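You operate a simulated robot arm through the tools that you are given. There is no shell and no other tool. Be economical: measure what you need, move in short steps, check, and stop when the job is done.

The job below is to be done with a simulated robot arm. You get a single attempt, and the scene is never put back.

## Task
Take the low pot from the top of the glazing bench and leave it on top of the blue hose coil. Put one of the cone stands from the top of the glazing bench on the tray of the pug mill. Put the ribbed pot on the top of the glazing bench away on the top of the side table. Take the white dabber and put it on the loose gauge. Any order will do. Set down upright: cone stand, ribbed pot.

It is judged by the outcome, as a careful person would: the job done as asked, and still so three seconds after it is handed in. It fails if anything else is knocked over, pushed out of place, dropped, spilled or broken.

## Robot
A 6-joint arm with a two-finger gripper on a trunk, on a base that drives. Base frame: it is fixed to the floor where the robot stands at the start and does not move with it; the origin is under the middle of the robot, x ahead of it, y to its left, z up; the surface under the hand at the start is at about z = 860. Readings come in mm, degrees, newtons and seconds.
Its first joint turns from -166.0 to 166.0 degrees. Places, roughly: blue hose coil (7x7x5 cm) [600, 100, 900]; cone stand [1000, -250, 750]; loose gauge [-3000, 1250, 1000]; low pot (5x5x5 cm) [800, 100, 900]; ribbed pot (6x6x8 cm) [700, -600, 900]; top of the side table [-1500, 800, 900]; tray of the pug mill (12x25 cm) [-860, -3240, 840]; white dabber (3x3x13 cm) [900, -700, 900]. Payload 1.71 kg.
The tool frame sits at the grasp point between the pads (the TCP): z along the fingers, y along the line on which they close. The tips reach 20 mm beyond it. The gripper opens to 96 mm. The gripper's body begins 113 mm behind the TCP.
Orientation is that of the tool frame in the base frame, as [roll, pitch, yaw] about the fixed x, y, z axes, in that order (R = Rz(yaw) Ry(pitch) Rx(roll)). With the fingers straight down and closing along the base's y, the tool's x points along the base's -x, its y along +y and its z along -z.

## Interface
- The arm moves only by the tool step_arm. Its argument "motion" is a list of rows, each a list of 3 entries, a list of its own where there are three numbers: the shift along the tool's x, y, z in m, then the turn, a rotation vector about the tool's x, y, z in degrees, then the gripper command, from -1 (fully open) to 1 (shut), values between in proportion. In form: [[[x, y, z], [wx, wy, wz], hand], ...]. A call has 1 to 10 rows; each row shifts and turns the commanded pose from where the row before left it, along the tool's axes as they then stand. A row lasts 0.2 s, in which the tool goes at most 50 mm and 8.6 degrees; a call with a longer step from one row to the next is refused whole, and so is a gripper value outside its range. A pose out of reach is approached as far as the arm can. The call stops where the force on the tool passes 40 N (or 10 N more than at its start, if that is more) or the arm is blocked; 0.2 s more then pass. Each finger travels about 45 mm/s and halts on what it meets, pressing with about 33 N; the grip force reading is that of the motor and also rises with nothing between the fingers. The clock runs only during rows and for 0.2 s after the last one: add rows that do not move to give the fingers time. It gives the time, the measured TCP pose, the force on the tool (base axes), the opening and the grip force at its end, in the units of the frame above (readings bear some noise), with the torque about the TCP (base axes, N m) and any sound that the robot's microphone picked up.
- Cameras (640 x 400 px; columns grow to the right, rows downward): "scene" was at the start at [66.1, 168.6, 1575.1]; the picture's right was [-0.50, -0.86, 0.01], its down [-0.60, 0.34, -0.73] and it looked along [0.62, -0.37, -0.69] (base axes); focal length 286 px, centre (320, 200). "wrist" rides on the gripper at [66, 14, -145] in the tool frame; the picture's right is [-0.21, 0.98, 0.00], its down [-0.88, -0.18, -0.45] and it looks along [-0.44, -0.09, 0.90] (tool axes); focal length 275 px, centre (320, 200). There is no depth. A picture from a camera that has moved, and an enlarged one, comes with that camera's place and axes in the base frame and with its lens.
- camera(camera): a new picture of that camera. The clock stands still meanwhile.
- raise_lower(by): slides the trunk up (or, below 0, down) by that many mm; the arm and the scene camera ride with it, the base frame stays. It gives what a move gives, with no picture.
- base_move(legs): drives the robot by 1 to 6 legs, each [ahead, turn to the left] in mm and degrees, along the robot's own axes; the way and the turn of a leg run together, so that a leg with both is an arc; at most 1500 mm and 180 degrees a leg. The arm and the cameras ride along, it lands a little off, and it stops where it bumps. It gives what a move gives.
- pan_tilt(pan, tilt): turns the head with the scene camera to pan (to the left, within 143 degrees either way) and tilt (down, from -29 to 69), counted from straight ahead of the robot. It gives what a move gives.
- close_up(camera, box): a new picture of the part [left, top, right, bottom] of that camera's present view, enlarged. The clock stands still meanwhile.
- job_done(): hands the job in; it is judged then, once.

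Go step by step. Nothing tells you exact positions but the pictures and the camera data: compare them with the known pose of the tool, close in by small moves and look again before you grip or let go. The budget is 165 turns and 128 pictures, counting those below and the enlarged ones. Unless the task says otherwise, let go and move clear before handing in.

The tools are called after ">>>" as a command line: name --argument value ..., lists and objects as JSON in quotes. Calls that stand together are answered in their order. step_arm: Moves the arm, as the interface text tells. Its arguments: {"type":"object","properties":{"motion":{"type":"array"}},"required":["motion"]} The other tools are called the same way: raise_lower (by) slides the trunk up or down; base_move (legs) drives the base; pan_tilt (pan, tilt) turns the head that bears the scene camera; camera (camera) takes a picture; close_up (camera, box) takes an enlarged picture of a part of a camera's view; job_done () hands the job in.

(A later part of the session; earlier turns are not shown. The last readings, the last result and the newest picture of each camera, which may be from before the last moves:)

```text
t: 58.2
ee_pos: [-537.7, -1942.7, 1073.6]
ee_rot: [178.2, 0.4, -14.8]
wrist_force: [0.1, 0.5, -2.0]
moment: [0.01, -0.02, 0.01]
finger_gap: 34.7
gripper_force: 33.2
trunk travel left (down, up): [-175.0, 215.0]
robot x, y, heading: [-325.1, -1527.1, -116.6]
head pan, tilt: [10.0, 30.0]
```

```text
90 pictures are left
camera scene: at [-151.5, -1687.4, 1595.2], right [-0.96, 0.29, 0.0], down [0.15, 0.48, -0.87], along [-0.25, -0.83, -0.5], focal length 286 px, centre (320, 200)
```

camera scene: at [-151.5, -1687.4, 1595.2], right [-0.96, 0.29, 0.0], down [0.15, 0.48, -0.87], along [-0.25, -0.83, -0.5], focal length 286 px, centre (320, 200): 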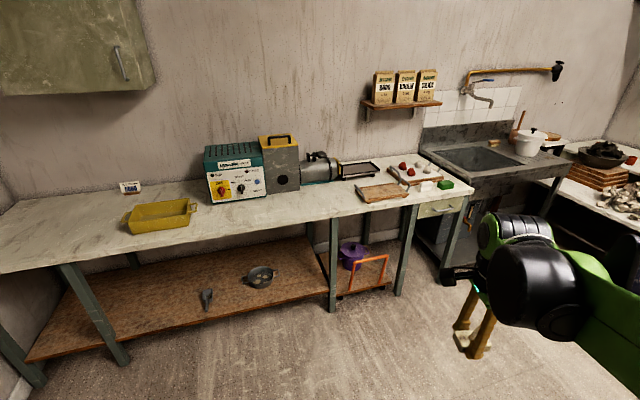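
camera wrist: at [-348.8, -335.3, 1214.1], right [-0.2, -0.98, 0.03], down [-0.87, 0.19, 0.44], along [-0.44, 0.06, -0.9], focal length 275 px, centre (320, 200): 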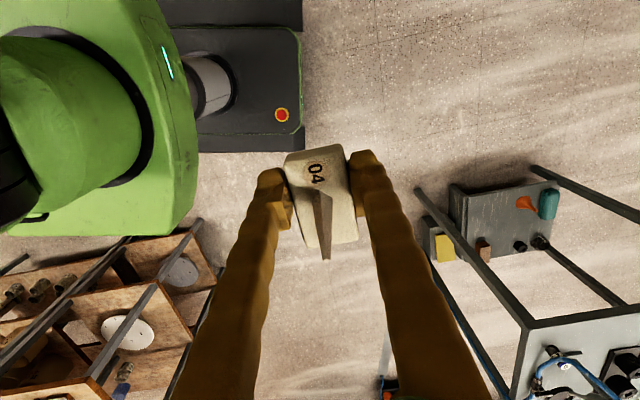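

Path ahead is clear. Driving to a spot in front of the pug mill tray.

>>> base_move --legs '[[0, -5.8], [970, 0], [0, 32.4]]'

>>> pan_tilt --pan 0 --tilt 40

>>> step_arm --motion '[[[0, 0, 0], [0, 0, 0], 1], [[0, 0, 0], [0, 0, 0], 1]]'

>>> camera --camera "scene"

>>> camera --camera "wrist"

```text
t: 68.2
ee_pos: [-863.7, -2838.7, 1071.6]
ee_rot: [178.3, 0.2, 12.1]
wrist_force: [-0.3, 0.7, -0.2]
moment: [0.02, 0.0, -0.01]
finger_gap: 34.4
gripper_force: 32.9
trunk travel left (down, up): [-175.0, 215.0]
robot x, y, heading: [-861.9, -2374.9, -90.1]
head pan, tilt: [10.0, 30.0]
```

```text
t: 68.9
ee_pos: [-864.6, -2828.3, 1075.8]
ee_rot: [177.7, 0.5, 11.9]
wrist_force: [-0.1, -0.5, 0.2]
moment: [-0.04, -0.01, 0.01]
finger_gap: 34.7
gripper_force: 32.5
trunk travel left (down, up): [-175.0, 215.0]
robot x, y, heading: [-859.0, -2375.9, -90.0]
head pan, tilt: [0.0, 40.0]
```

```text
t: 69.5
ee_pos: [-864.3, -2815.3, 1080.0]
ee_rot: [177.2, 0.5, 11.8]
wrist_force: [-0.1, 0.9, -1.7]
moment: [0.0, 0.0, -0.01]
finger_gap: 34.6
gripper_force: 33.2
trunk travel left (down, up): [-175.0, 215.0]
robot x, y, heading: [-863.4, -2371.8, -90.1]
head pan, tilt: [0.0, 40.0]
```

```text
89 pictures are left
camera scene: at [-652.2, -2423.3, 1580.0], right [-1.0, 0.0, 0.0], down [0.0, 0.64, -0.77], along [0.0, -0.77, -0.64], focal length 286 px, centre (320, 200)
```

scene: 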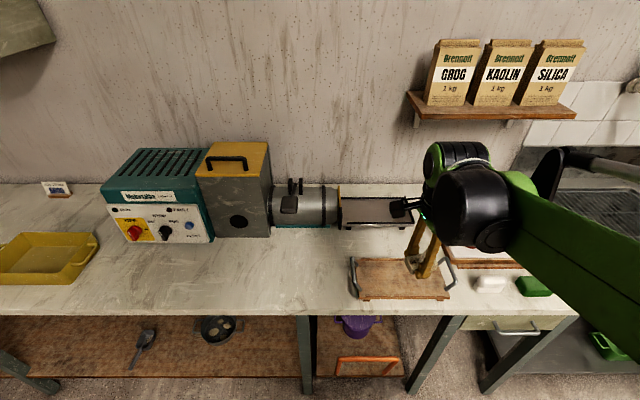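

```text
88 pictures are left
camera wrist: at [-796.2, -2808.3, 1224.9], right [0.0, -1.0, 0.05], down [-0.9, 0.02, 0.44], along [-0.45, -0.05, -0.89], focal length 275 px, centre (320, 200)
```

wrist: 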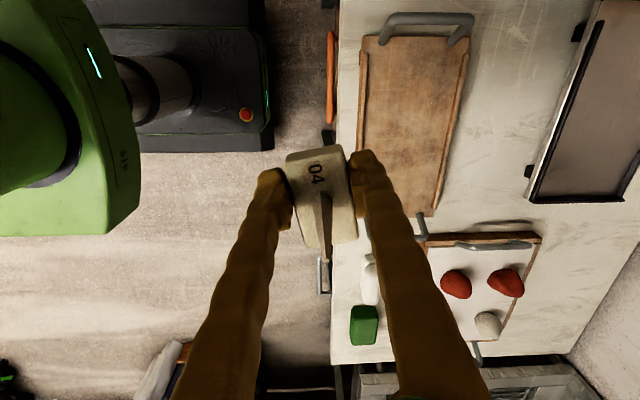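

The stand is still held. The dark tray spans roughly x −735…−985, y −3180…−3300. I'll square up the yaw and reach out towards it in steps.

>>> step_arm --motion '[[[0, 0, 0], [0, 0, 6], 1], [[0, 0, 0], [0, 0, 6], 1], [[0, 0.045, 0.01], [0, 0, 0], 1], [[0, 0.045, 0.01], [0, 0, 0], 1], [[0, 0.045, 0.01], [0, 0, 0], 1], [[0, 0.045, 0.01], [0, 0, 0], 1], [[0, 0.045, 0.01], [0, 0, 0], 1], [[0, 0.045, 0.01], [0, 0, 0], 1], [[0, 0, 0], [0, 0, 0], 1]]'

>>> camera --camera "wrist"

>>> close_up --camera "scene" --box '[260, 120, 500, 270]'

```text
t: 71.5
ee_pos: [-866.4, -3088.1, 1033.2]
ee_rot: [177.0, 0.0, 0.0]
wrist_force: [-0.9, 0.4, -0.4]
moment: [-0.15, 0.01, 0.02]
finger_gap: 34.6
gripper_force: 32.5
trunk travel left (down, up): [-175.0, 215.0]
robot x, y, heading: [-859.2, -2366.6, -90.1]
head pan, tilt: [0.0, 40.0]
```

```text
87 pictures are left
camera wrist: at [-799.4, -3094.3, 1178.2], right [-0.21, -0.98, 0.05], down [-0.88, 0.21, 0.43], along [-0.44, 0.05, -0.9], focal length 275 px, centre (320, 200)
```

wrist: 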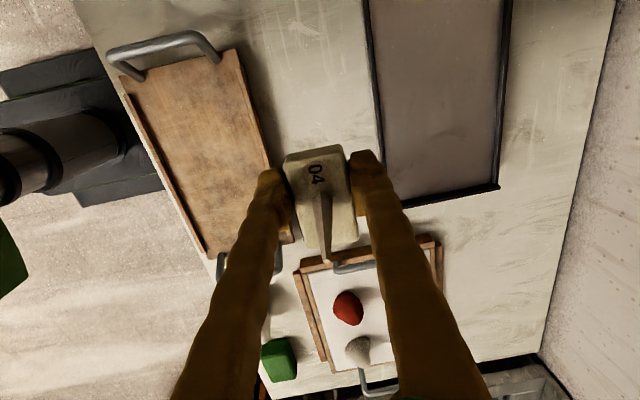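

```text
2.67 times, centred on (380, 195) of scene
camera zoom: at [-652.2, -2434.3, 1579.8], right [-1.0, 0.0, 0.0], down [0.0, 0.65, -0.76], along [0.0, -0.76, -0.65], focal length 763 px, centre (160, 213)
```

zoom: 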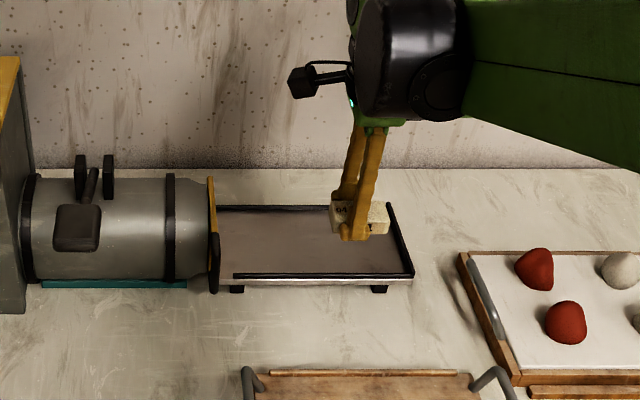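

>>> step_arm --motion '[[[0, 0, 0], [3, 0, 0], 1], [[0, 0.045, 0.01], [0, 0, 0], 1], [[0, 0.045, 0.01], [0, 0, 0], 1], [[0, 0.045, 0.01], [0, 0, 0], 1], [[0, 0.018, 0.03], [0, 0, 0], 1], [[0, 0, 0.03], [0, 0, 0], 1], [[0, 0, 0.02], [0, 0, 0], 1], [[0, 0, 0], [0, 0, 0], 1]]'

>>> camera --camera "wrist"

>>> close_up --camera "scene" --box '[300, 150, 460, 250]'

```text
t: 73.3
ee_pos: [-863.8, -3248.6, 918.0]
ee_rot: [-179.5, 0.1, 0.0]
wrist_force: [-0.3, 0.3, -1.6]
moment: [0.04, 0.01, 0.02]
finger_gap: 34.6
gripper_force: 33.0
trunk travel left (down, up): [-175.0, 215.0]
robot x, y, heading: [-859.3, -2373.4, -90.2]
head pan, tilt: [0.0, 40.0]
```

```text
85 pictures are left
camera wrist: at [-798.1, -3263.5, 1062.4], right [-0.21, -0.98, -0.01], down [-0.88, 0.18, 0.45], along [-0.44, 0.1, -0.89], focal length 275 px, centre (320, 200)
```

wrist: 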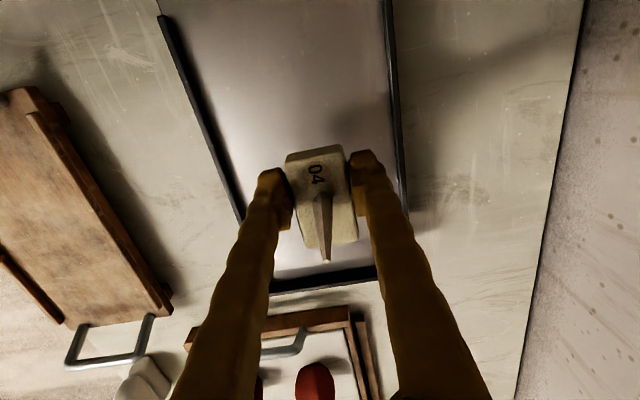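

```text
4.00 times, centred on (380, 200) of scene
camera zoom: at [-652.3, -2452.3, 1578.9], right [-1.0, 0.0, 0.0], down [0.0, 0.66, -0.76], along [0.0, -0.76, -0.66], focal length 1144 px, centre (80, 200)
```

zoom: 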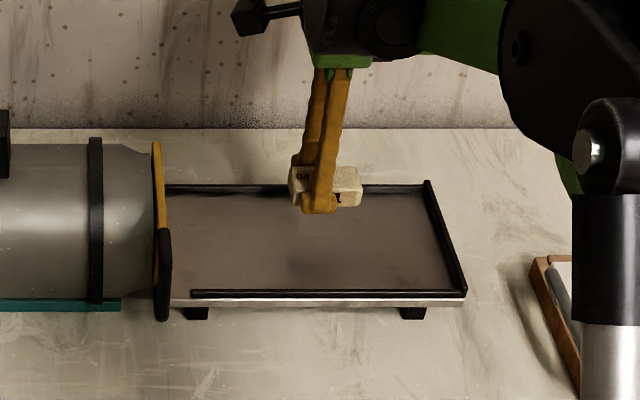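

The stand is over the tray, ~9 mm off its centreline. I'll centre it and descend most of the way.

>>> step_arm --motion '[[[0, -0.009, 0.01], [-0.5, 0, 0], 1], [[0, 0, 0.01], [0, 0, 0], 1], [[0, 0, 0.01], [0, 0, 0], 1], [[0, 0, 0], [0, 0, 0], 1]]'

>>> camera --camera "wrist"

>>> close_up --camera "scene" --box '[340, 170, 440, 232]'

```text
t: 74.3
ee_pos: [-864.5, -3240.7, 887.8]
ee_rot: [-180.0, 0.0, 0.1]
wrist_force: [0.2, 0.2, -1.5]
moment: [-0.01, -0.01, -0.01]
finger_gap: 34.7
gripper_force: 32.8
trunk travel left (down, up): [-175.0, 215.0]
robot x, y, heading: [-864.0, -2372.9, -90.1]
head pan, tilt: [0.0, 40.0]
```

```text
83 pictures are left
camera wrist: at [-797.8, -3253.6, 1032.3], right [-0.21, -0.98, 0.0], down [-0.88, 0.19, 0.44], along [-0.44, 0.09, -0.9], focal length 275 px, centre (320, 200)
```

wrist: 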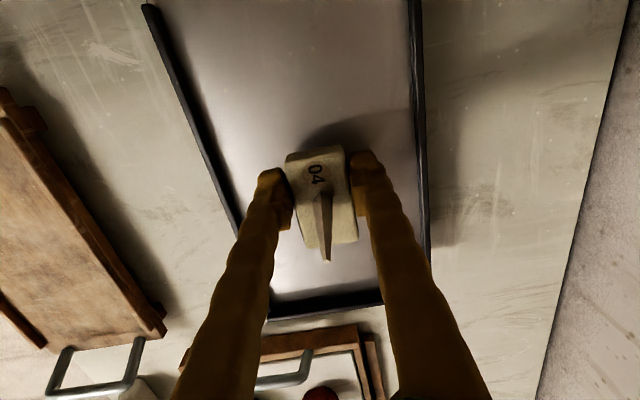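

```text
6.40 times, centred on (390, 201) of scene
camera zoom: at [-652.3, -2452.2, 1578.9], right [-1.0, 0.0, 0.0], down [0.0, 0.66, -0.76], along [0.0, -0.76, -0.66], focal length 1830 px, centre (-128, 194)
```

zoom: 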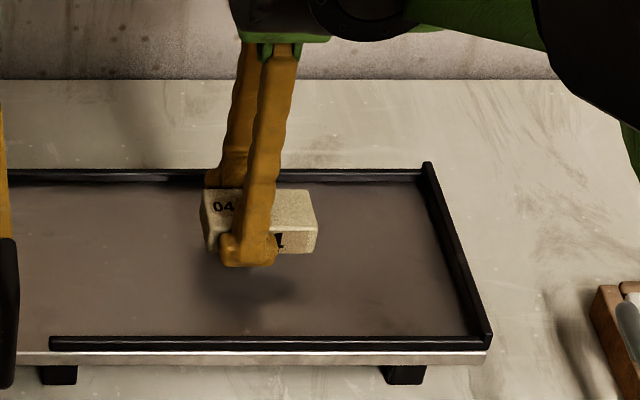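

>>> step_arm --motion '[[[0, 0, 0.004], [0, 0, 0], 1], [[0, 0, 0.004], [0, 0, 0], 1], [[0, 0, 0.004], [0, 0, 0], 1], [[0, 0, 0], [0, 0, 0], 1]]'

>>> close_up --camera "scene" --box '[340, 170, 440, 232]'

```text
t: 75.3
ee_pos: [-864.2, -3239.5, 875.4]
ee_rot: [180.0, 0.0, 0.0]
wrist_force: [0.8, -0.4, -0.1]
moment: [0.0, -0.05, -0.01]
finger_gap: 34.8
gripper_force: 33.1
trunk travel left (down, up): [-175.0, 215.0]
robot x, y, heading: [-861.4, -2374.0, -90.3]
head pan, tilt: [0.0, 40.0]
```

```text
6.40 times, centred on (390, 201) of scene
camera zoom: at [-652.3, -2452.1, 1578.9], right [-1.0, 0.0, 0.0], down [0.0, 0.65, -0.76], along [0.0, -0.76, -0.65], focal length 1830 px, centre (-128, 194)
```

zoom: 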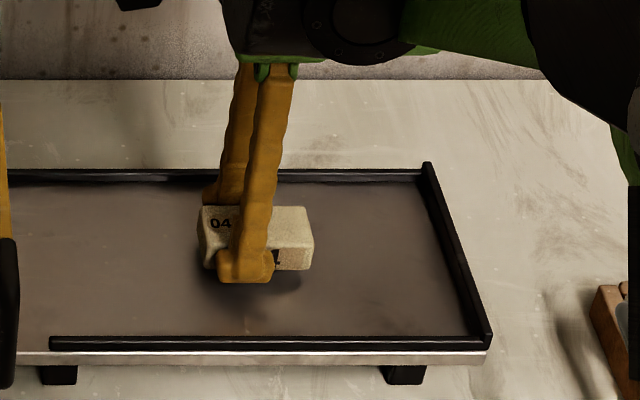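

>>> step_arm --motion '[[[0, 0, 0.003], [0, 0, 0], 1], [[0, 0, 0.003], [0, 0, 0], 1], [[0, 0, 0.002], [0, 0, 0], 1], [[0, 0, 0.002], [0, 0, 0], 1], [[0, 0, 0], [0, 0, 0], 1]]'

>>> close_up --camera "scene" --box '[340, 170, 440, 232]'

```text
t: 76.5
ee_pos: [-864.9, -3237.6, 867.7]
ee_rot: [179.9, 0.1, 0.0]
wrist_force: [4.1, -3.9, 27.2]
moment: [0.0, 0.31, 0.05]
finger_gap: 34.7
gripper_force: 32.5
trunk travel left (down, up): [-175.0, 215.0]
robot x, y, heading: [-865.8, -2373.5, -90.1]
head pan, tilt: [0.0, 40.0]
```

```text
6.40 times, centred on (390, 201) of scene
camera zoom: at [-652.0, -2450.0, 1579.2], right [-1.0, 0.0, 0.0], down [0.0, 0.65, -0.76], along [0.0, -0.76, -0.65], focal length 1830 px, centre (-128, 194)
```

zoom: 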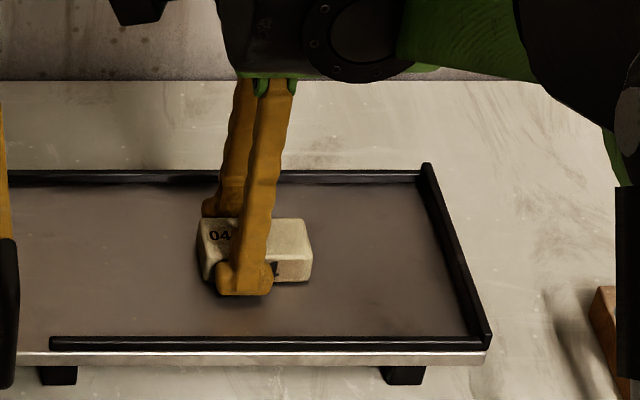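

Contact on the tray. Easing up 1 mm, releasing, and rising.

>>> step_arm --motion '[[[0, 0, -0.0015], [0, 0, 0], 1], [[0, 0, 0], [0, 0, 0], 0.1], [[0, 0, 0], [0, 0, 0], -0.3], [[0, 0, 0], [0, 0, 0], -0.3], [[0, 0, 0], [0, 0, 0], -0.3], [[0, 0, -0.03], [0, 0, 0], -0.3], [[0, 0, -0.045], [0, 0, 0], -0.3], [[0, 0, -0.045], [0, 0, 0], -0.3], [[0, 0, -0.045], [0, 0, 0], -0.3]]'

>>> close_up --camera "scene" --box '[320, 160, 480, 260]'

>>> camera --camera "wrist"

```text
t: 78.5
ee_pos: [-866.2, -3237.1, 1031.3]
ee_rot: [-180.0, 0.0, -0.1]
wrist_force: [0.1, 0.3, -0.1]
moment: [0.0, 0.03, 0.01]
finger_gap: 62.3
gripper_force: 0.0
trunk travel left (down, up): [-175.0, 215.0]
robot x, y, heading: [-863.7, -2370.0, -90.3]
head pan, tilt: [0.0, 40.0]
```

```text
4.00 times, centred on (400, 210) of scene
camera zoom: at [-652.4, -2452.1, 1578.9], right [-1.0, 0.0, 0.0], down [0.0, 0.65, -0.76], along [0.0, -0.76, -0.65], focal length 1144 px, centre (0, 160)
```

zoom: 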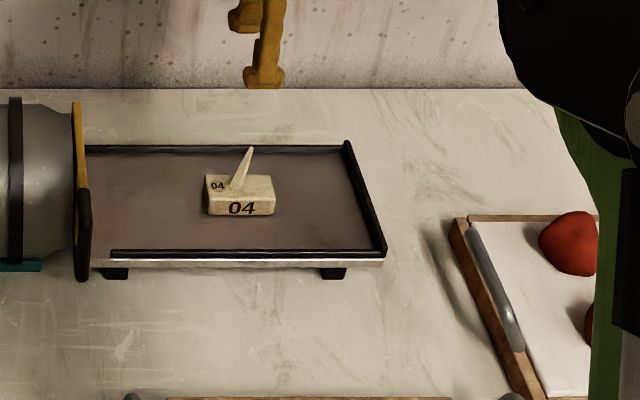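

```text
78 pictures are left
camera wrist: at [-799.0, -3250.0, 1175.5], right [-0.21, -0.98, 0.0], down [-0.88, 0.19, 0.44], along [-0.44, 0.09, -0.9], focal length 275 px, centre (320, 200)
```

wrist: 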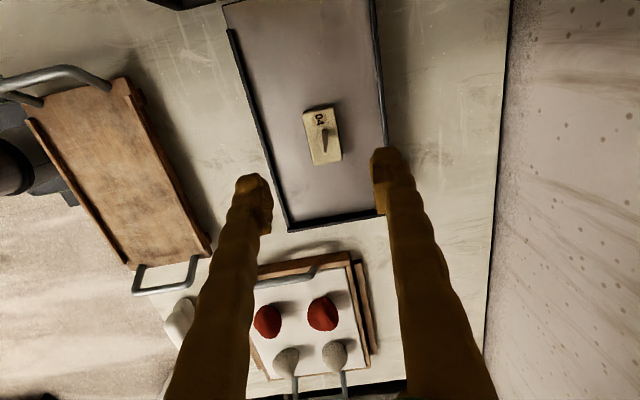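

The cone stand is upright on the tray. Retracting the arm and driving back to the glazing bench, to stand near y ≈ −620.

>>> step_arm --motion '[[[0, -0.043, -0.008], [0, 0, 0], -1], [[0, -0.043, -0.008], [0, 0, 0], -1], [[0, -0.043, -0.008], [0, 0, 0], -1], [[0, -0.043, -0.008], [0, 0, 0], -1], [[0, -0.043, -0.008], [0, 0, 0], -1], [[0, -0.043, -0.008], [0, 0, 0], -1], [[0, -0.043, -0.008], [0, 0, 0], -1], [[0, -0.043, -0.008], [0, 0, 0], -1], [[0, -0.043, -0.008], [0, 0, 0], -1], [[0, 0, 0], [0, 0, 0], -1]]'

>>> base_move --legs '[[-450, 0], [0, 100], [560, 0], [0, 70]]'

>>> pan_tilt --pan -30 --tilt 35

>>> camera --camera "scene"

```text
t: 80.7
ee_pos: [-865.5, -2852.7, 1103.2]
ee_rot: [180.0, 0.0, 0.0]
wrist_force: [-0.3, 0.2, -0.1]
moment: [0.04, 0.01, 0.0]
finger_gap: 96.0
gripper_force: 0.0
trunk travel left (down, up): [-175.0, 215.0]
robot x, y, heading: [-860.3, -2374.1, -89.9]
head pan, tilt: [0.0, 40.0]
```

```text
t: 99.1
ee_pos: [-203.0, -1367.2, 1104.4]
ee_rot: [-180.0, 0.0, 167.7]
wrist_force: [0.1, -0.1, 0.0]
moment: [0.0, -0.01, 0.02]
finger_gap: 96.1
gripper_force: 0.1
trunk travel left (down, up): [-175.0, 215.0]
robot x, y, heading: [-309.3, -1835.9, 77.7]
head pan, tilt: [0.0, 40.0]
```

```text
t: 100.0
ee_pos: [-206.7, -1382.4, 1110.5]
ee_rot: [179.1, 0.0, 167.8]
wrist_force: [0.2, -1.9, 0.2]
moment: [0.24, -0.03, 0.01]
finger_gap: 96.0
gripper_force: 0.1
trunk travel left (down, up): [-175.0, 215.0]
robot x, y, heading: [-309.5, -1834.3, 77.3]
head pan, tilt: [-30.0, 35.0]
```

```text
77 pictures are left
camera scene: at [-456.5, -1732.7, 1586.7], right [0.74, -0.67, 0.01], down [-0.39, -0.43, -0.81], along [0.55, 0.6, -0.58], focal length 286 px, centre (320, 200)
```

scene: 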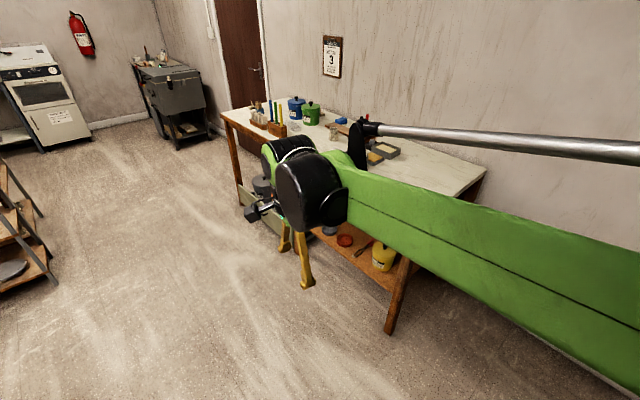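

>>> base_move --legs '[[0, 1.8], [1230, 0], [0, -79.2], [80, 0]]'

>>> pan_tilt --pan -15 --tilt 45

>>> step_arm --motion '[[[0, 0, 0], [0, 0, 0], -1]]'

>>> camera --camera "scene"

>>> camera --camera "wrist"

```text
t: 115.0
ee_pos: [462.2, -607.2, 1120.0]
ee_rot: [177.9, 0.0, 89.9]
wrist_force: [-3.8, -0.1, 0.6]
moment: [0.03, -0.58, 0.0]
finger_gap: 96.0
gripper_force: 0.1
trunk travel left (down, up): [-175.0, 215.0]
robot x, y, heading: [26.5, -603.4, -0.0]
head pan, tilt: [-30.0, 35.0]
```

```text
t: 115.8
ee_pos: [468.2, -608.0, 1116.8]
ee_rot: [178.3, -0.1, 89.9]
wrist_force: [-2.8, -0.5, -0.1]
moment: [0.02, -0.25, 0.02]
finger_gap: 96.0
gripper_force: 0.1
trunk travel left (down, up): [-175.0, 215.0]
robot x, y, heading: [23.9, -603.8, 0.1]
head pan, tilt: [-15.0, 45.0]
```

```text
t: 116.2
ee_pos: [505.9, -608.1, 1103.2]
ee_rot: [-179.8, -0.1, 89.9]
wrist_force: [1.5, -1.4, 0.4]
moment: [0.02, 0.33, -0.03]
finger_gap: 96.1
gripper_force: 0.0
trunk travel left (down, up): [-175.0, 215.0]
robot x, y, heading: [24.9, -603.1, -0.3]
head pan, tilt: [-15.0, 45.0]
```

```text
76 pictures are left
camera scene: at [106.6, -412.6, 1571.2], right [-0.26, -0.97, 0.01], down [-0.7, 0.18, -0.69], along [0.67, -0.18, -0.72], focal length 286 px, centre (320, 200)
```

scene: 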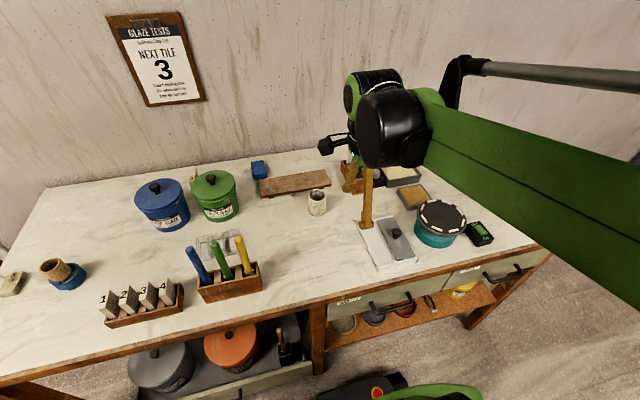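

```text
75 pictures are left
camera wrist: at [521.1, -541.7, 1248.0], right [0.98, -0.21, 0.0], down [-0.19, -0.88, 0.45], along [-0.09, -0.44, -0.9], focal length 275 px, centre (320, 200)
```

wrist: 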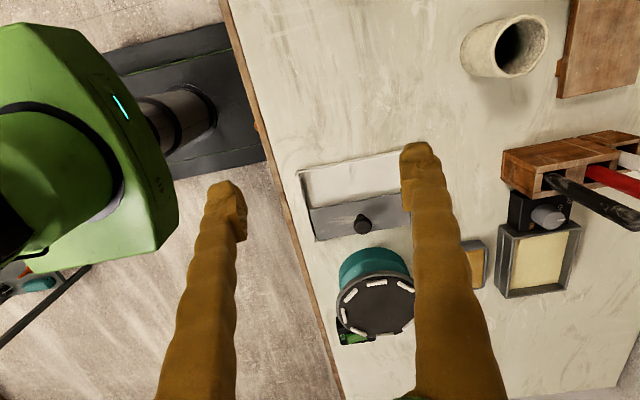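

The ribbed pot is at about (714, −569). Moving above it.

>>> step_arm --motion '[[[0.008, 0.042, 0], [0, 0, 0], -1], [[0.008, 0.042, 0], [0, 0, 0], -1], [[0.008, 0.042, 0], [0, 0, 0], -1], [[0.008, 0.042, 0], [0, 0, 0], -1], [[0.007, 0.04, 0], [0, 0, 0], -1], [[0, 0, 0.04], [0, 0, 0], -1], [[0, 0, 0.04], [0, 0, 0], -1], [[0, 0, 0], [0, 0, 0], -1]]'

>>> camera --camera "wrist"

```text
t: 118.0
ee_pos: [706.2, -568.9, 1030.4]
ee_rot: [179.7, -0.1, 89.9]
wrist_force: [3.4, -0.6, -1.7]
moment: [-0.06, 0.45, -0.06]
finger_gap: 95.9
gripper_force: 0.0
trunk travel left (down, up): [-175.0, 215.0]
robot x, y, heading: [25.1, -603.0, 0.2]
head pan, tilt: [-15.0, 45.0]
```

```text
74 pictures are left
camera wrist: at [720.9, -503.2, 1174.8], right [0.98, -0.21, 0.0], down [-0.19, -0.88, 0.44], along [-0.09, -0.44, -0.9], focal length 275 px, centre (320, 200)
```

wrist: 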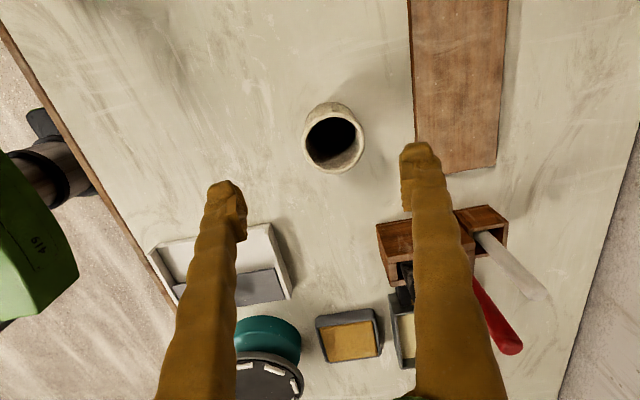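

>>> step_arm --motion '[[[0.003, 0.014, 0], [0, 0, 0], -1], [[0, 0, 0.04], [0, 0, 0], -1], [[0, 0, 0.03], [0, 0, 0], -1], [[0, 0, 0], [0, 0, 0], -1]]'

>>> camera --camera "wrist"

```text
t: 119.0
ee_pos: [712.2, -563.6, 966.0]
ee_rot: [179.3, 0.2, 89.9]
wrist_force: [-0.5, 0.6, -0.2]
moment: [-0.01, 0.04, 0.01]
finger_gap: 95.9
gripper_force: 0.0
trunk travel left (down, up): [-175.0, 215.0]
robot x, y, heading: [24.3, -600.7, 0.0]
head pan, tilt: [-15.0, 45.0]
```

```text
73 pictures are left
camera wrist: at [726.5, -498.6, 1110.2], right [0.98, -0.21, 0.01], down [-0.19, -0.88, 0.44], along [-0.08, -0.44, -0.9], focal length 275 px, centre (320, 200)
```

wrist: 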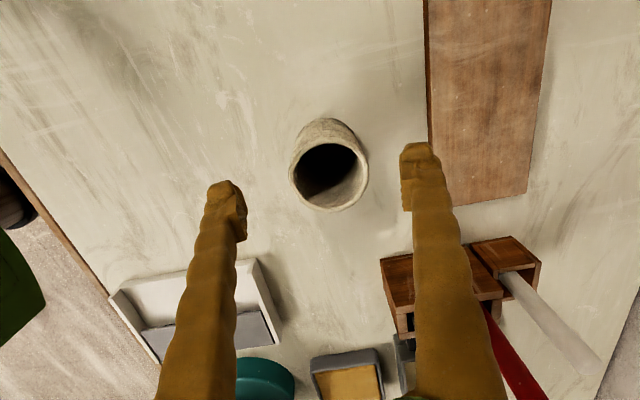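

>>> step_arm --motion '[[[0.001, 0.011, 0], [0.6, 0, 0], -1], [[0, 0, 0.03], [0, 0, 0], -1], [[0, 0, 0.03], [0, 0, 0], -1], [[0, 0, 0.006], [0, 0, 0], -1], [[0, 0, 0], [0, 0, 0], -1]]'

>>> camera --camera "wrist"

```text
t: 120.2
ee_pos: [724.5, -566.1, 897.2]
ee_rot: [179.9, 0.1, 89.9]
wrist_force: [-0.3, 0.0, -0.4]
moment: [-0.01, -0.02, -0.02]
finger_gap: 95.8
gripper_force: 0.0
trunk travel left (down, up): [-175.0, 215.0]
robot x, y, heading: [24.8, -601.5, 0.1]
head pan, tilt: [-15.0, 45.0]
```

```text
72 pictures are left
camera wrist: at [738.0, -500.4, 1041.6], right [0.98, -0.21, 0.0], down [-0.19, -0.88, 0.44], along [-0.09, -0.44, -0.9], focal length 275 px, centre (320, 200)
```

wrist: 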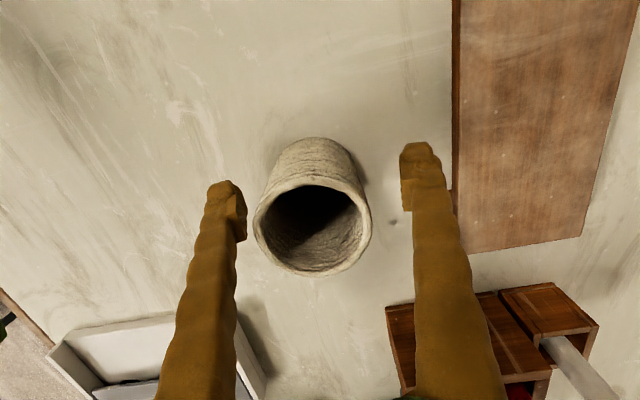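

>>> step_arm --motion '[[[0.003, -0.003, 0], [0, 0, 0], -1], [[0, 0, 0], [0, 0, 0], 0], [[0, 0, 0], [0, 0, 0], 1], [[0, 0, 0], [0, 0, 0], 1], [[0, 0, 0], [0, 0, 0], 1], [[0, 0, 0], [0, 0, 0], 1]]'

>>> camera --camera "wrist"

```text
t: 121.5
ee_pos: [719.9, -563.5, 896.4]
ee_rot: [179.8, -0.1, 89.9]
wrist_force: [0.4, 0.7, 2.9]
moment: [-0.01, -0.04, -0.03]
finger_gap: 63.3
gripper_force: 33.0
trunk travel left (down, up): [-175.0, 215.0]
robot x, y, heading: [25.0, -602.2, 0.2]
head pan, tilt: [-15.0, 45.0]
```

```text
71 pictures are left
camera wrist: at [735.2, -497.1, 1041.3], right [0.98, -0.21, 0.0], down [-0.19, -0.88, 0.44], along [-0.09, -0.44, -0.9], focal length 275 px, centre (320, 200)
```

wrist: 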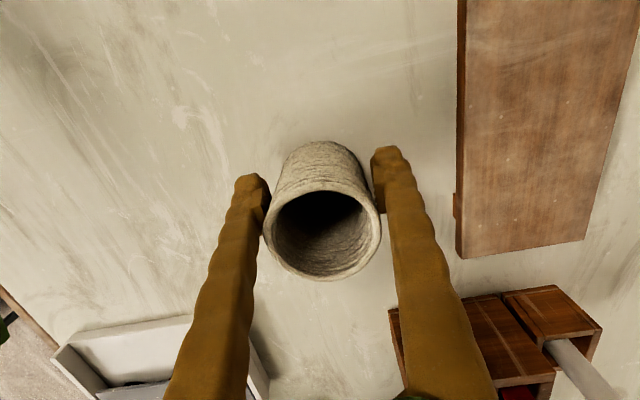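

Gripped at 63 mm. Lift, retract, and look toward the side table.

>>> step_arm --motion '[[[0, 0, -0.04], [0, 0, 0], 1], [[0, 0, -0.045], [0, 0, 0], 1], [[0, 0, -0.045], [0, 0, 0], 1], [[0, 0, -0.045], [0, 0, 0], 1], [[0, -0.045, -0.015], [0, 0, 0], 1], [[0, -0.045, -0.015], [0, 0, 0], 1], [[0, -0.045, 0], [0, 0, 0], 1], [[0, -0.045, 0], [0, 0, 0], 1], [[0, -0.035, 0], [0, 0, 0], 1], [[0, 0, 0], [0, 0, 0], 1]]'

>>> pan_tilt --pan 137 --tilt 22

>>> camera --camera "scene"

>>> close_up --camera "scene" --box '[200, 80, 520, 280]'

```text
t: 123.8
ee_pos: [502.2, -561.6, 1100.0]
ee_rot: [179.9, 0.0, 89.9]
wrist_force: [0.2, -0.1, -0.4]
moment: [0.06, -0.02, 0.0]
finger_gap: 63.1
gripper_force: 32.5
trunk travel left (down, up): [-175.0, 215.0]
robot x, y, heading: [24.3, -606.7, -0.0]
head pan, tilt: [-15.0, 45.0]
```

```text
t: 126.1
ee_pos: [503.2, -562.0, 1099.0]
ee_rot: [179.8, 0.1, 89.9]
wrist_force: [0.7, 0.0, -0.1]
moment: [-0.01, -0.02, -0.01]
finger_gap: 63.0
gripper_force: 33.0
trunk travel left (down, up): [-175.0, 215.0]
robot x, y, heading: [25.5, -602.3, -0.0]
head pan, tilt: [137.0, 22.0]
```

```text
70 pictures are left
camera scene: at [-48.0, -328.6, 1609.4], right [0.68, 0.73, -0.01], down [0.26, -0.26, -0.93], along [-0.68, 0.63, -0.36], focal length 286 px, centre (320, 200)
```

scene: 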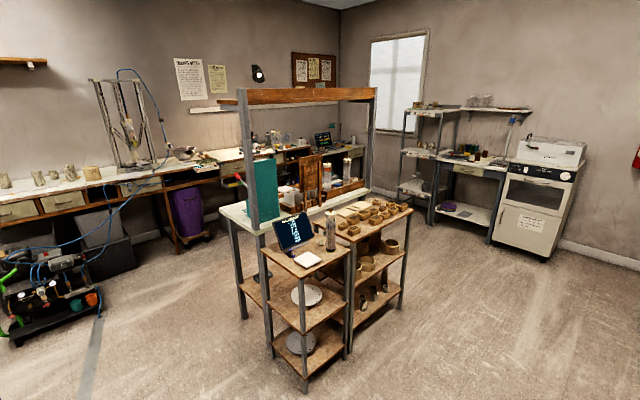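

```text
2.00 times, centred on (360, 180) of scene
camera zoom: at [-48.0, -328.6, 1609.4], right [0.68, 0.73, -0.01], down [0.26, -0.26, -0.93], along [-0.68, 0.63, -0.36], focal length 572 px, centre (240, 240)
```

zoom: 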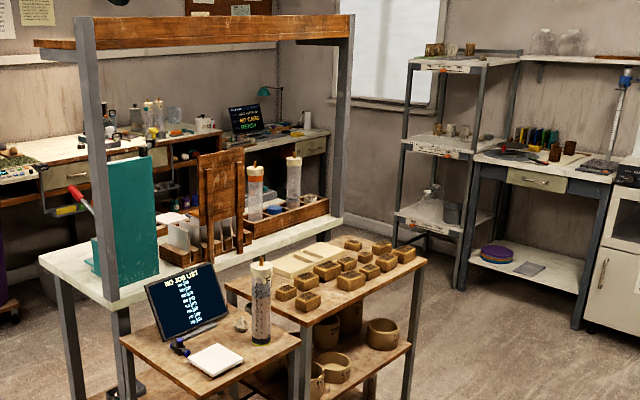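

The point (−1500, 800) falls on the white-topped table under the wooden over-shelf. I'll enlarge that area to look for labels and free space.

>>> close_up --camera "scene" --box '[215, 140, 375, 240]'

>>> close_up --camera "scene" --box '[200, 180, 360, 280]'

```text
4.00 times, centred on (295, 190) of scene
camera zoom: at [-48.0, -328.6, 1609.4], right [0.68, 0.73, -0.01], down [0.26, -0.26, -0.93], along [-0.68, 0.63, -0.36], focal length 1144 px, centre (420, 240)
```

zoom: 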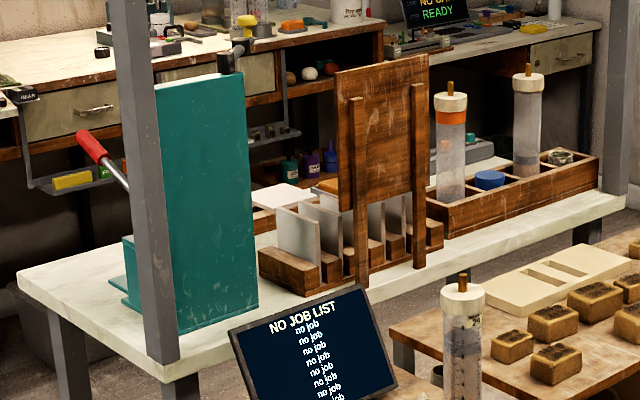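

```text
4.00 times, centred on (280, 230) of scene
camera zoom: at [-48.0, -328.6, 1609.4], right [0.68, 0.73, -0.01], down [0.26, -0.26, -0.93], along [-0.68, 0.63, -0.36], focal length 1144 px, centre (480, 80)
```

zoom: 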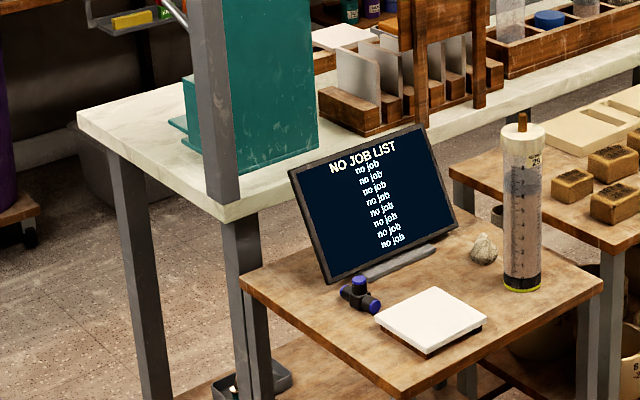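

No labels there; the white table's working side looks to be its far side. I'll drive around to its near end (−y end) carrying the pot, keeping between the trolley and small tables.

>>> base_move --legs '[[-250, 0], [0, 126.5], [463, 0], [0, 53.5]]'

>>> pan_tilt --pan -25 --tilt 30

>>> camera --camera "scene"

```text
t: 143.4
ee_pos: [-979.7, -255.0, 1099.4]
ee_rot: [179.8, -0.1, -90.8]
wrist_force: [0.4, 0.1, -0.9]
moment: [0.01, 0.0, -0.02]
finger_gap: 61.4
gripper_force: 32.6
trunk travel left (down, up): [-175.0, 215.0]
robot x, y, heading: [-505.9, -221.9, 179.2]
head pan, tilt: [137.0, 22.0]
```

```text
t: 145.8
ee_pos: [-960.4, -255.7, 1107.4]
ee_rot: [178.9, -0.1, -91.1]
wrist_force: [0.8, 0.0, -1.7]
moment: [0.0, 0.09, 0.0]
finger_gap: 61.1
gripper_force: 33.3
trunk travel left (down, up): [-175.0, 215.0]
robot x, y, heading: [-499.9, -222.8, 179.2]
head pan, tilt: [-25.0, 30.0]
```

```text
66 pictures are left
camera scene: at [-574.9, -392.9, 1594.6], right [0.43, 0.9, 0.0], down [0.46, -0.22, -0.86], along [-0.77, 0.38, -0.51], focal length 286 px, centre (320, 200)
```

scene: 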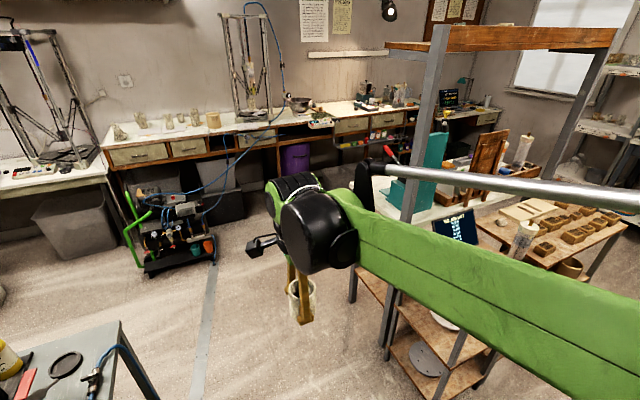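

>>> base_move --legs '[[1040, 0], [0, -90]]'

>>> pan_tilt --pan 0 --tilt 35

>>> camera --camera "scene"

>>> camera --camera "wrist"

```text
t: 159.1
ee_pos: [-1554.6, 277.5, 1104.7]
ee_rot: [178.9, 0.0, 175.8]
wrist_force: [0.5, 0.4, -1.4]
moment: [-0.01, 0.02, 0.04]
finger_gap: 60.5
gripper_force: 32.6
trunk travel left (down, up): [-175.0, 215.0]
robot x, y, heading: [-1547.7, -184.7, 85.9]
head pan, tilt: [-25.0, 30.0]
```

```text
t: 159.9
ee_pos: [-1553.9, 275.5, 1106.6]
ee_rot: [178.9, 0.1, 175.7]
wrist_force: [0.5, -0.3, 0.2]
moment: [-0.04, 0.03, 0.0]
finger_gap: 59.9
gripper_force: 32.5
trunk travel left (down, up): [-175.0, 215.0]
robot x, y, heading: [-1549.3, -188.2, 85.9]
head pan, tilt: [0.0, 35.0]
```

```text
65 pictures are left
camera scene: at [-1754.8, -87.4, 1586.4], right [1.0, -0.07, 0.0], down [-0.04, -0.58, -0.81], along [0.06, 0.81, -0.59], focal length 286 px, centre (320, 200)
```

scene: 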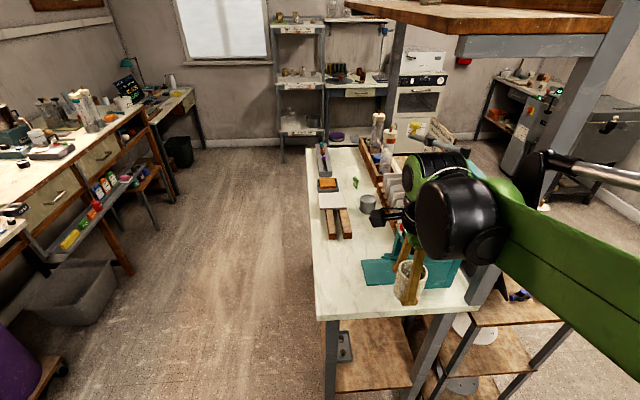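

```text
64 pictures are left
camera wrist: at [-1617.2, 293.3, 1251.1], right [0.28, 0.96, 0.02], down [0.86, -0.26, 0.44], along [0.43, -0.11, -0.9], focal length 275 px, centre (320, 200)
```

wrist: 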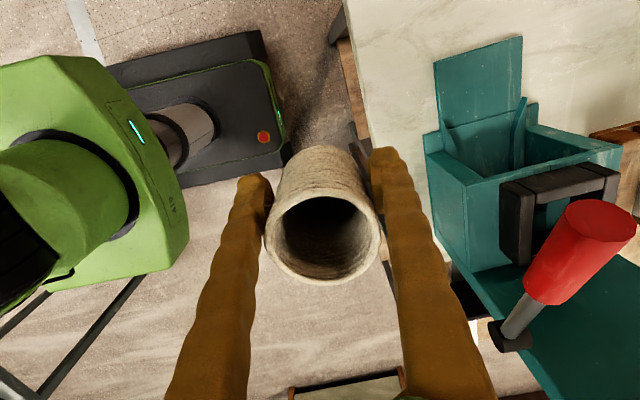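

The white table's near-left area, around (−1665, 510), is free, left of the teal press and short of the wooden rails. I'll move the pot there at height.

>>> step_arm --motion '[[[0.037, -0.003, 0], [0, 0, 0], 1], [[0.037, -0.003, 0], [0, 0, 0], 1], [[0.037, -0.003, 0], [0, 0, 0], 1], [[0.003, 0.04, 0], [0, 0, 0], 1], [[0.003, 0.04, 0], [0, 0, 0], 1], [[0.003, 0.04, 0], [0, 0, 0], 1], [[0.003, 0.04, 0], [0, 0, 0], 1], [[0.003, 0.04, 0], [0, 0, 0], 1], [[0.003, 0.035, 0], [0, 0, 0], 1], [[0, 0, 0], [0, 0, 0], 1]]'

>>> camera --camera "wrist"

>>> camera --camera "scene"

```text
t: 162.2
ee_pos: [-1667.9, 495.5, 1117.7]
ee_rot: [178.2, 0.0, 175.8]
wrist_force: [0.8, 0.4, -1.7]
moment: [-0.07, -0.05, -0.03]
finger_gap: 59.8
gripper_force: 32.7
trunk travel left (down, up): [-175.0, 215.0]
robot x, y, heading: [-1548.6, -185.9, 86.0]
head pan, tilt: [0.0, 35.0]
```

```text
63 pictures are left
camera wrist: at [-1731.2, 510.6, 1262.8], right [0.28, 0.96, 0.03], down [0.86, -0.26, 0.44], along [0.43, -0.1, -0.9], focal length 275 px, centre (320, 200)
```

wrist: 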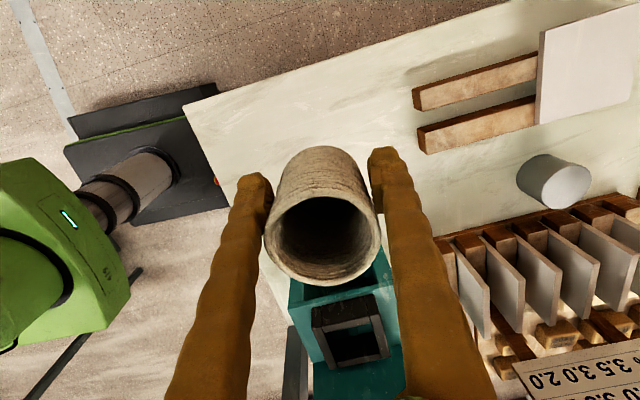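

```text
62 pictures are left
camera scene: at [-1755.0, -87.0, 1586.4], right [1.0, -0.07, 0.0], down [-0.04, -0.58, -0.81], along [0.06, 0.81, -0.59], focal length 286 px, centre (320, 200)
```

scene: 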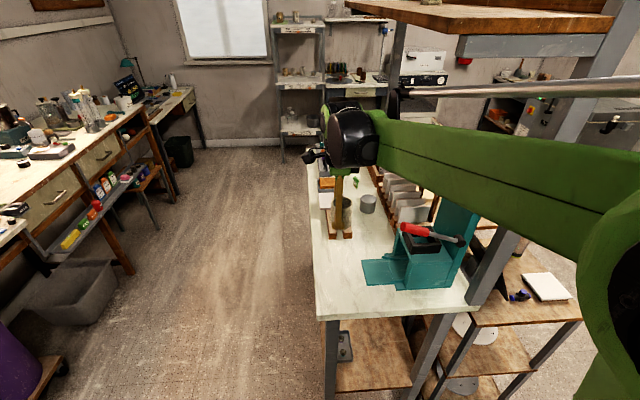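

The spot beneath is clear. I'll level the tool and descend to just above the surface.

>>> step_arm --motion '[[[0, 0, 0.04], [1.8, 0, 0], 1], [[0, 0, 0.04], [0, 0, 0], 1], [[0, 0, 0.04], [0, 0, 0], 1], [[0, 0, 0.04], [0, 0, 0], 1], [[0, 0, 0.02], [0, 0, 0], 1], [[0, 0, 0], [0, 0, 0], 1]]'

>>> camera --camera "wrist"

>>> close_up --camera "scene" --box '[280, 170, 440, 270]'

```text
t: 163.6
ee_pos: [-1668.6, 496.1, 936.2]
ee_rot: [179.9, 0.0, 175.8]
wrist_force: [0.1, 0.1, -0.6]
moment: [-0.04, 0.01, 0.05]
finger_gap: 59.9
gripper_force: 33.0
trunk travel left (down, up): [-175.0, 215.0]
robot x, y, heading: [-1548.9, -183.9, 85.9]
head pan, tilt: [0.0, 35.0]
```

```text
61 pictures are left
camera wrist: at [-1732.2, 514.1, 1081.8], right [0.28, 0.96, 0.0], down [0.86, -0.25, 0.44], along [0.43, -0.12, -0.9], focal length 275 px, centre (320, 200)
```

wrist: 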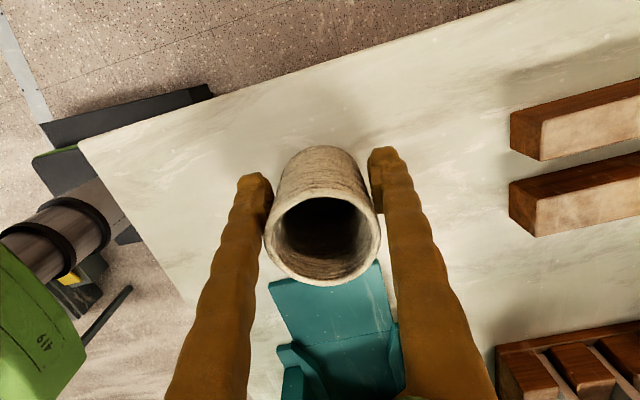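

```text
4.00 times, centred on (360, 220) of scene
camera zoom: at [-1754.9, -87.3, 1586.4], right [1.0, -0.07, 0.0], down [-0.04, -0.59, -0.81], along [0.06, 0.81, -0.59], focal length 1144 px, centre (160, 120)
```

zoom: 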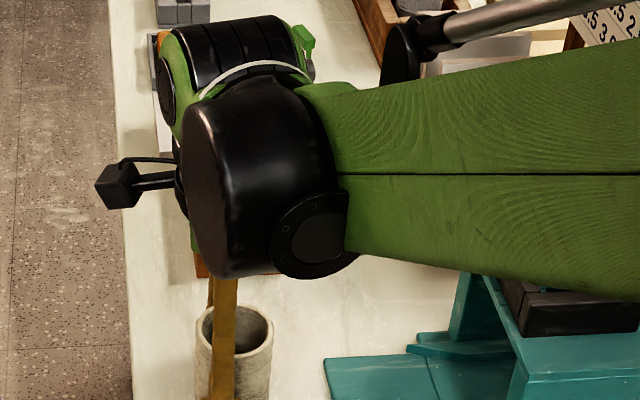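

>>> step_arm --motion '[[[0, 0, 0.015], [0, 0, 0], 1], [[0, 0, 0.008], [0, 0, 0], 1], [[0, 0, 0.004], [0, 0, 0], 1], [[0, 0, 0.003], [0, 0, 0], 1], [[0, 0, 0], [0, 0, 0], 1]]'

>>> close_up --camera "scene" --box '[300, 220, 400, 282]'

>>> camera --camera "wrist"

```text
t: 164.2
ee_pos: [-1669.1, 479.6, 928.1]
ee_rot: [179.0, 0.1, 175.8]
wrist_force: [0.9, -1.5, -1.1]
moment: [0.14, 0.03, 0.04]
finger_gap: 58.8
gripper_force: 33.1
trunk travel left (down, up): [-175.0, 215.0]
robot x, y, heading: [-1551.7, -188.2, 86.2]
head pan, tilt: [0.0, 35.0]
stopped in row 3: the force on the tool passed its limit at 63 N (the readings are from after the stop); the commanded pose is now the measured one
```

```text
6.40 times, centred on (350, 251) of scene
camera zoom: at [-1755.0, -91.3, 1586.2], right [1.0, -0.07, 0.0], down [-0.04, -0.58, -0.81], along [0.06, 0.81, -0.58], focal length 1830 px, centre (128, -126)
```

zoom: 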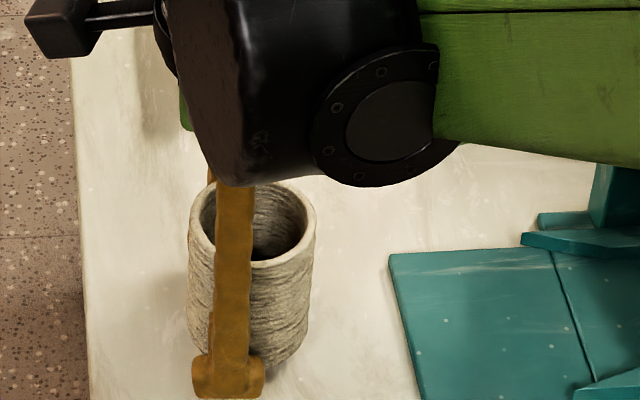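

```text
58 pictures are left
camera wrist: at [-1732.3, 496.7, 1073.0], right [0.28, 0.96, 0.02], down [0.86, -0.26, 0.44], along [0.43, -0.11, -0.9], focal length 275 px, centre (320, 200)
```

wrist: 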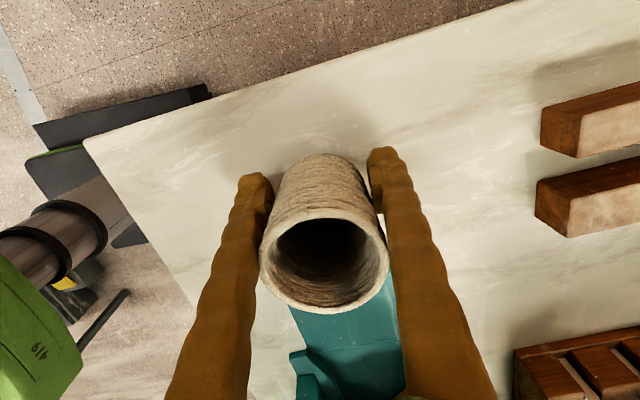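

The table top is evidently at about z ≈ 900, so the pot touched early and slid up a bit in the grip. It's still held and roughly upright; I'll level the tool and lower in very small steps.

>>> step_arm --motion '[[[0, 0, 0], [0.9, 0, 0], 1], [[0, 0, 0], [0, 0, 0], 1]]'

>>> close_up --camera "scene" --box '[300, 220, 400, 282]'

>>> close_up --camera "wrist" --box '[220, 120, 420, 320]'

```text
t: 164.8
ee_pos: [-1669.0, 484.0, 926.8]
ee_rot: [-179.9, 0.1, 175.8]
wrist_force: [-0.2, -0.4, -0.3]
moment: [0.01, -0.02, 0.01]
finger_gap: 59.2
gripper_force: 33.3
trunk travel left (down, up): [-175.0, 215.0]
robot x, y, heading: [-1554.7, -187.8, 86.1]
head pan, tilt: [0.0, 35.0]
```

```text
6.40 times, centred on (350, 251) of scene
camera zoom: at [-1755.0, -87.6, 1586.3], right [1.0, -0.07, 0.0], down [-0.04, -0.58, -0.81], along [0.06, 0.81, -0.59], focal length 1830 px, centre (128, -126)
```

zoom: 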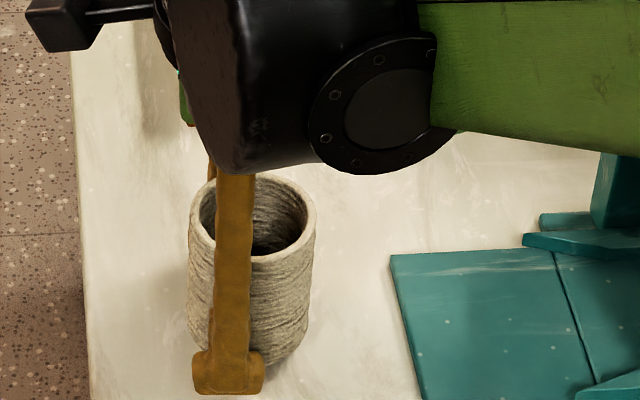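

```text
2.00 times, centred on (320, 220) of wrist
camera zoom: at [-1732.1, 502.7, 1071.8], right [0.28, 0.96, 0.0], down [0.86, -0.25, 0.44], along [0.43, -0.12, -0.9], focal length 551 px, centre (320, 160)
```

zoom: 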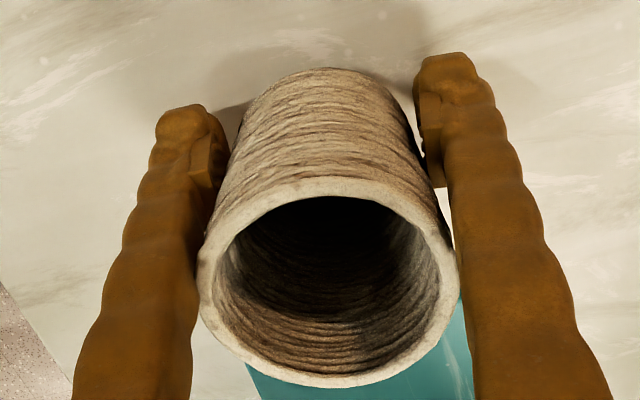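

>>> step_arm --motion '[[[0, 0, 0.0015], [0, 0, 0], 1], [[0, 0, 0.0015], [0, 0, 0], 1], [[0, 0, 0], [0, 0, 0], 1]]'

```text
t: 165.6
ee_pos: [-1668.7, 484.8, 923.6]
ee_rot: [-180.0, 0.0, 175.8]
wrist_force: [-0.1, 0.8, -0.1]
moment: [0.04, 0.02, 0.01]
finger_gap: 58.7
gripper_force: 33.0
trunk travel left (down, up): [-175.0, 215.0]
robot x, y, heading: [-1549.9, -186.2, 86.0]
head pan, tilt: [0.0, 35.0]
```

>>> step_arm --motion '[[[0, 0, 0.0015], [0, 0, 0], 1], [[0, 0, 0.0015], [0, 0, 0], 1], [[0, 0, 0], [0, 0, 0], 1]]'

>>> close_up --camera "scene" --box '[300, 220, 400, 282]'

```text
t: 166.4
ee_pos: [-1667.5, 485.1, 919.9]
ee_rot: [-179.9, 0.1, 175.8]
wrist_force: [-0.2, 0.0, -0.8]
moment: [0.02, 0.0, -0.01]
finger_gap: 58.8
gripper_force: 32.9
trunk travel left (down, up): [-175.0, 215.0]
robot x, y, heading: [-1548.5, -189.1, 86.0]
head pan, tilt: [0.0, 35.0]
```

```text
6.40 times, centred on (350, 251) of scene
camera zoom: at [-1754.9, -87.4, 1586.4], right [1.0, -0.07, 0.0], down [-0.04, -0.58, -0.81], along [0.06, 0.81, -0.59], focal length 1830 px, centre (128, -126)
```

zoom: 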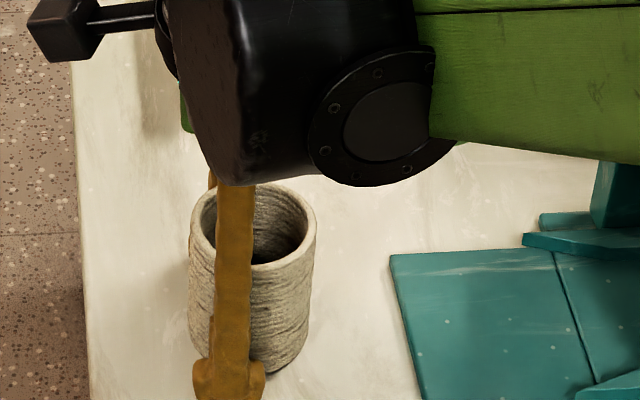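

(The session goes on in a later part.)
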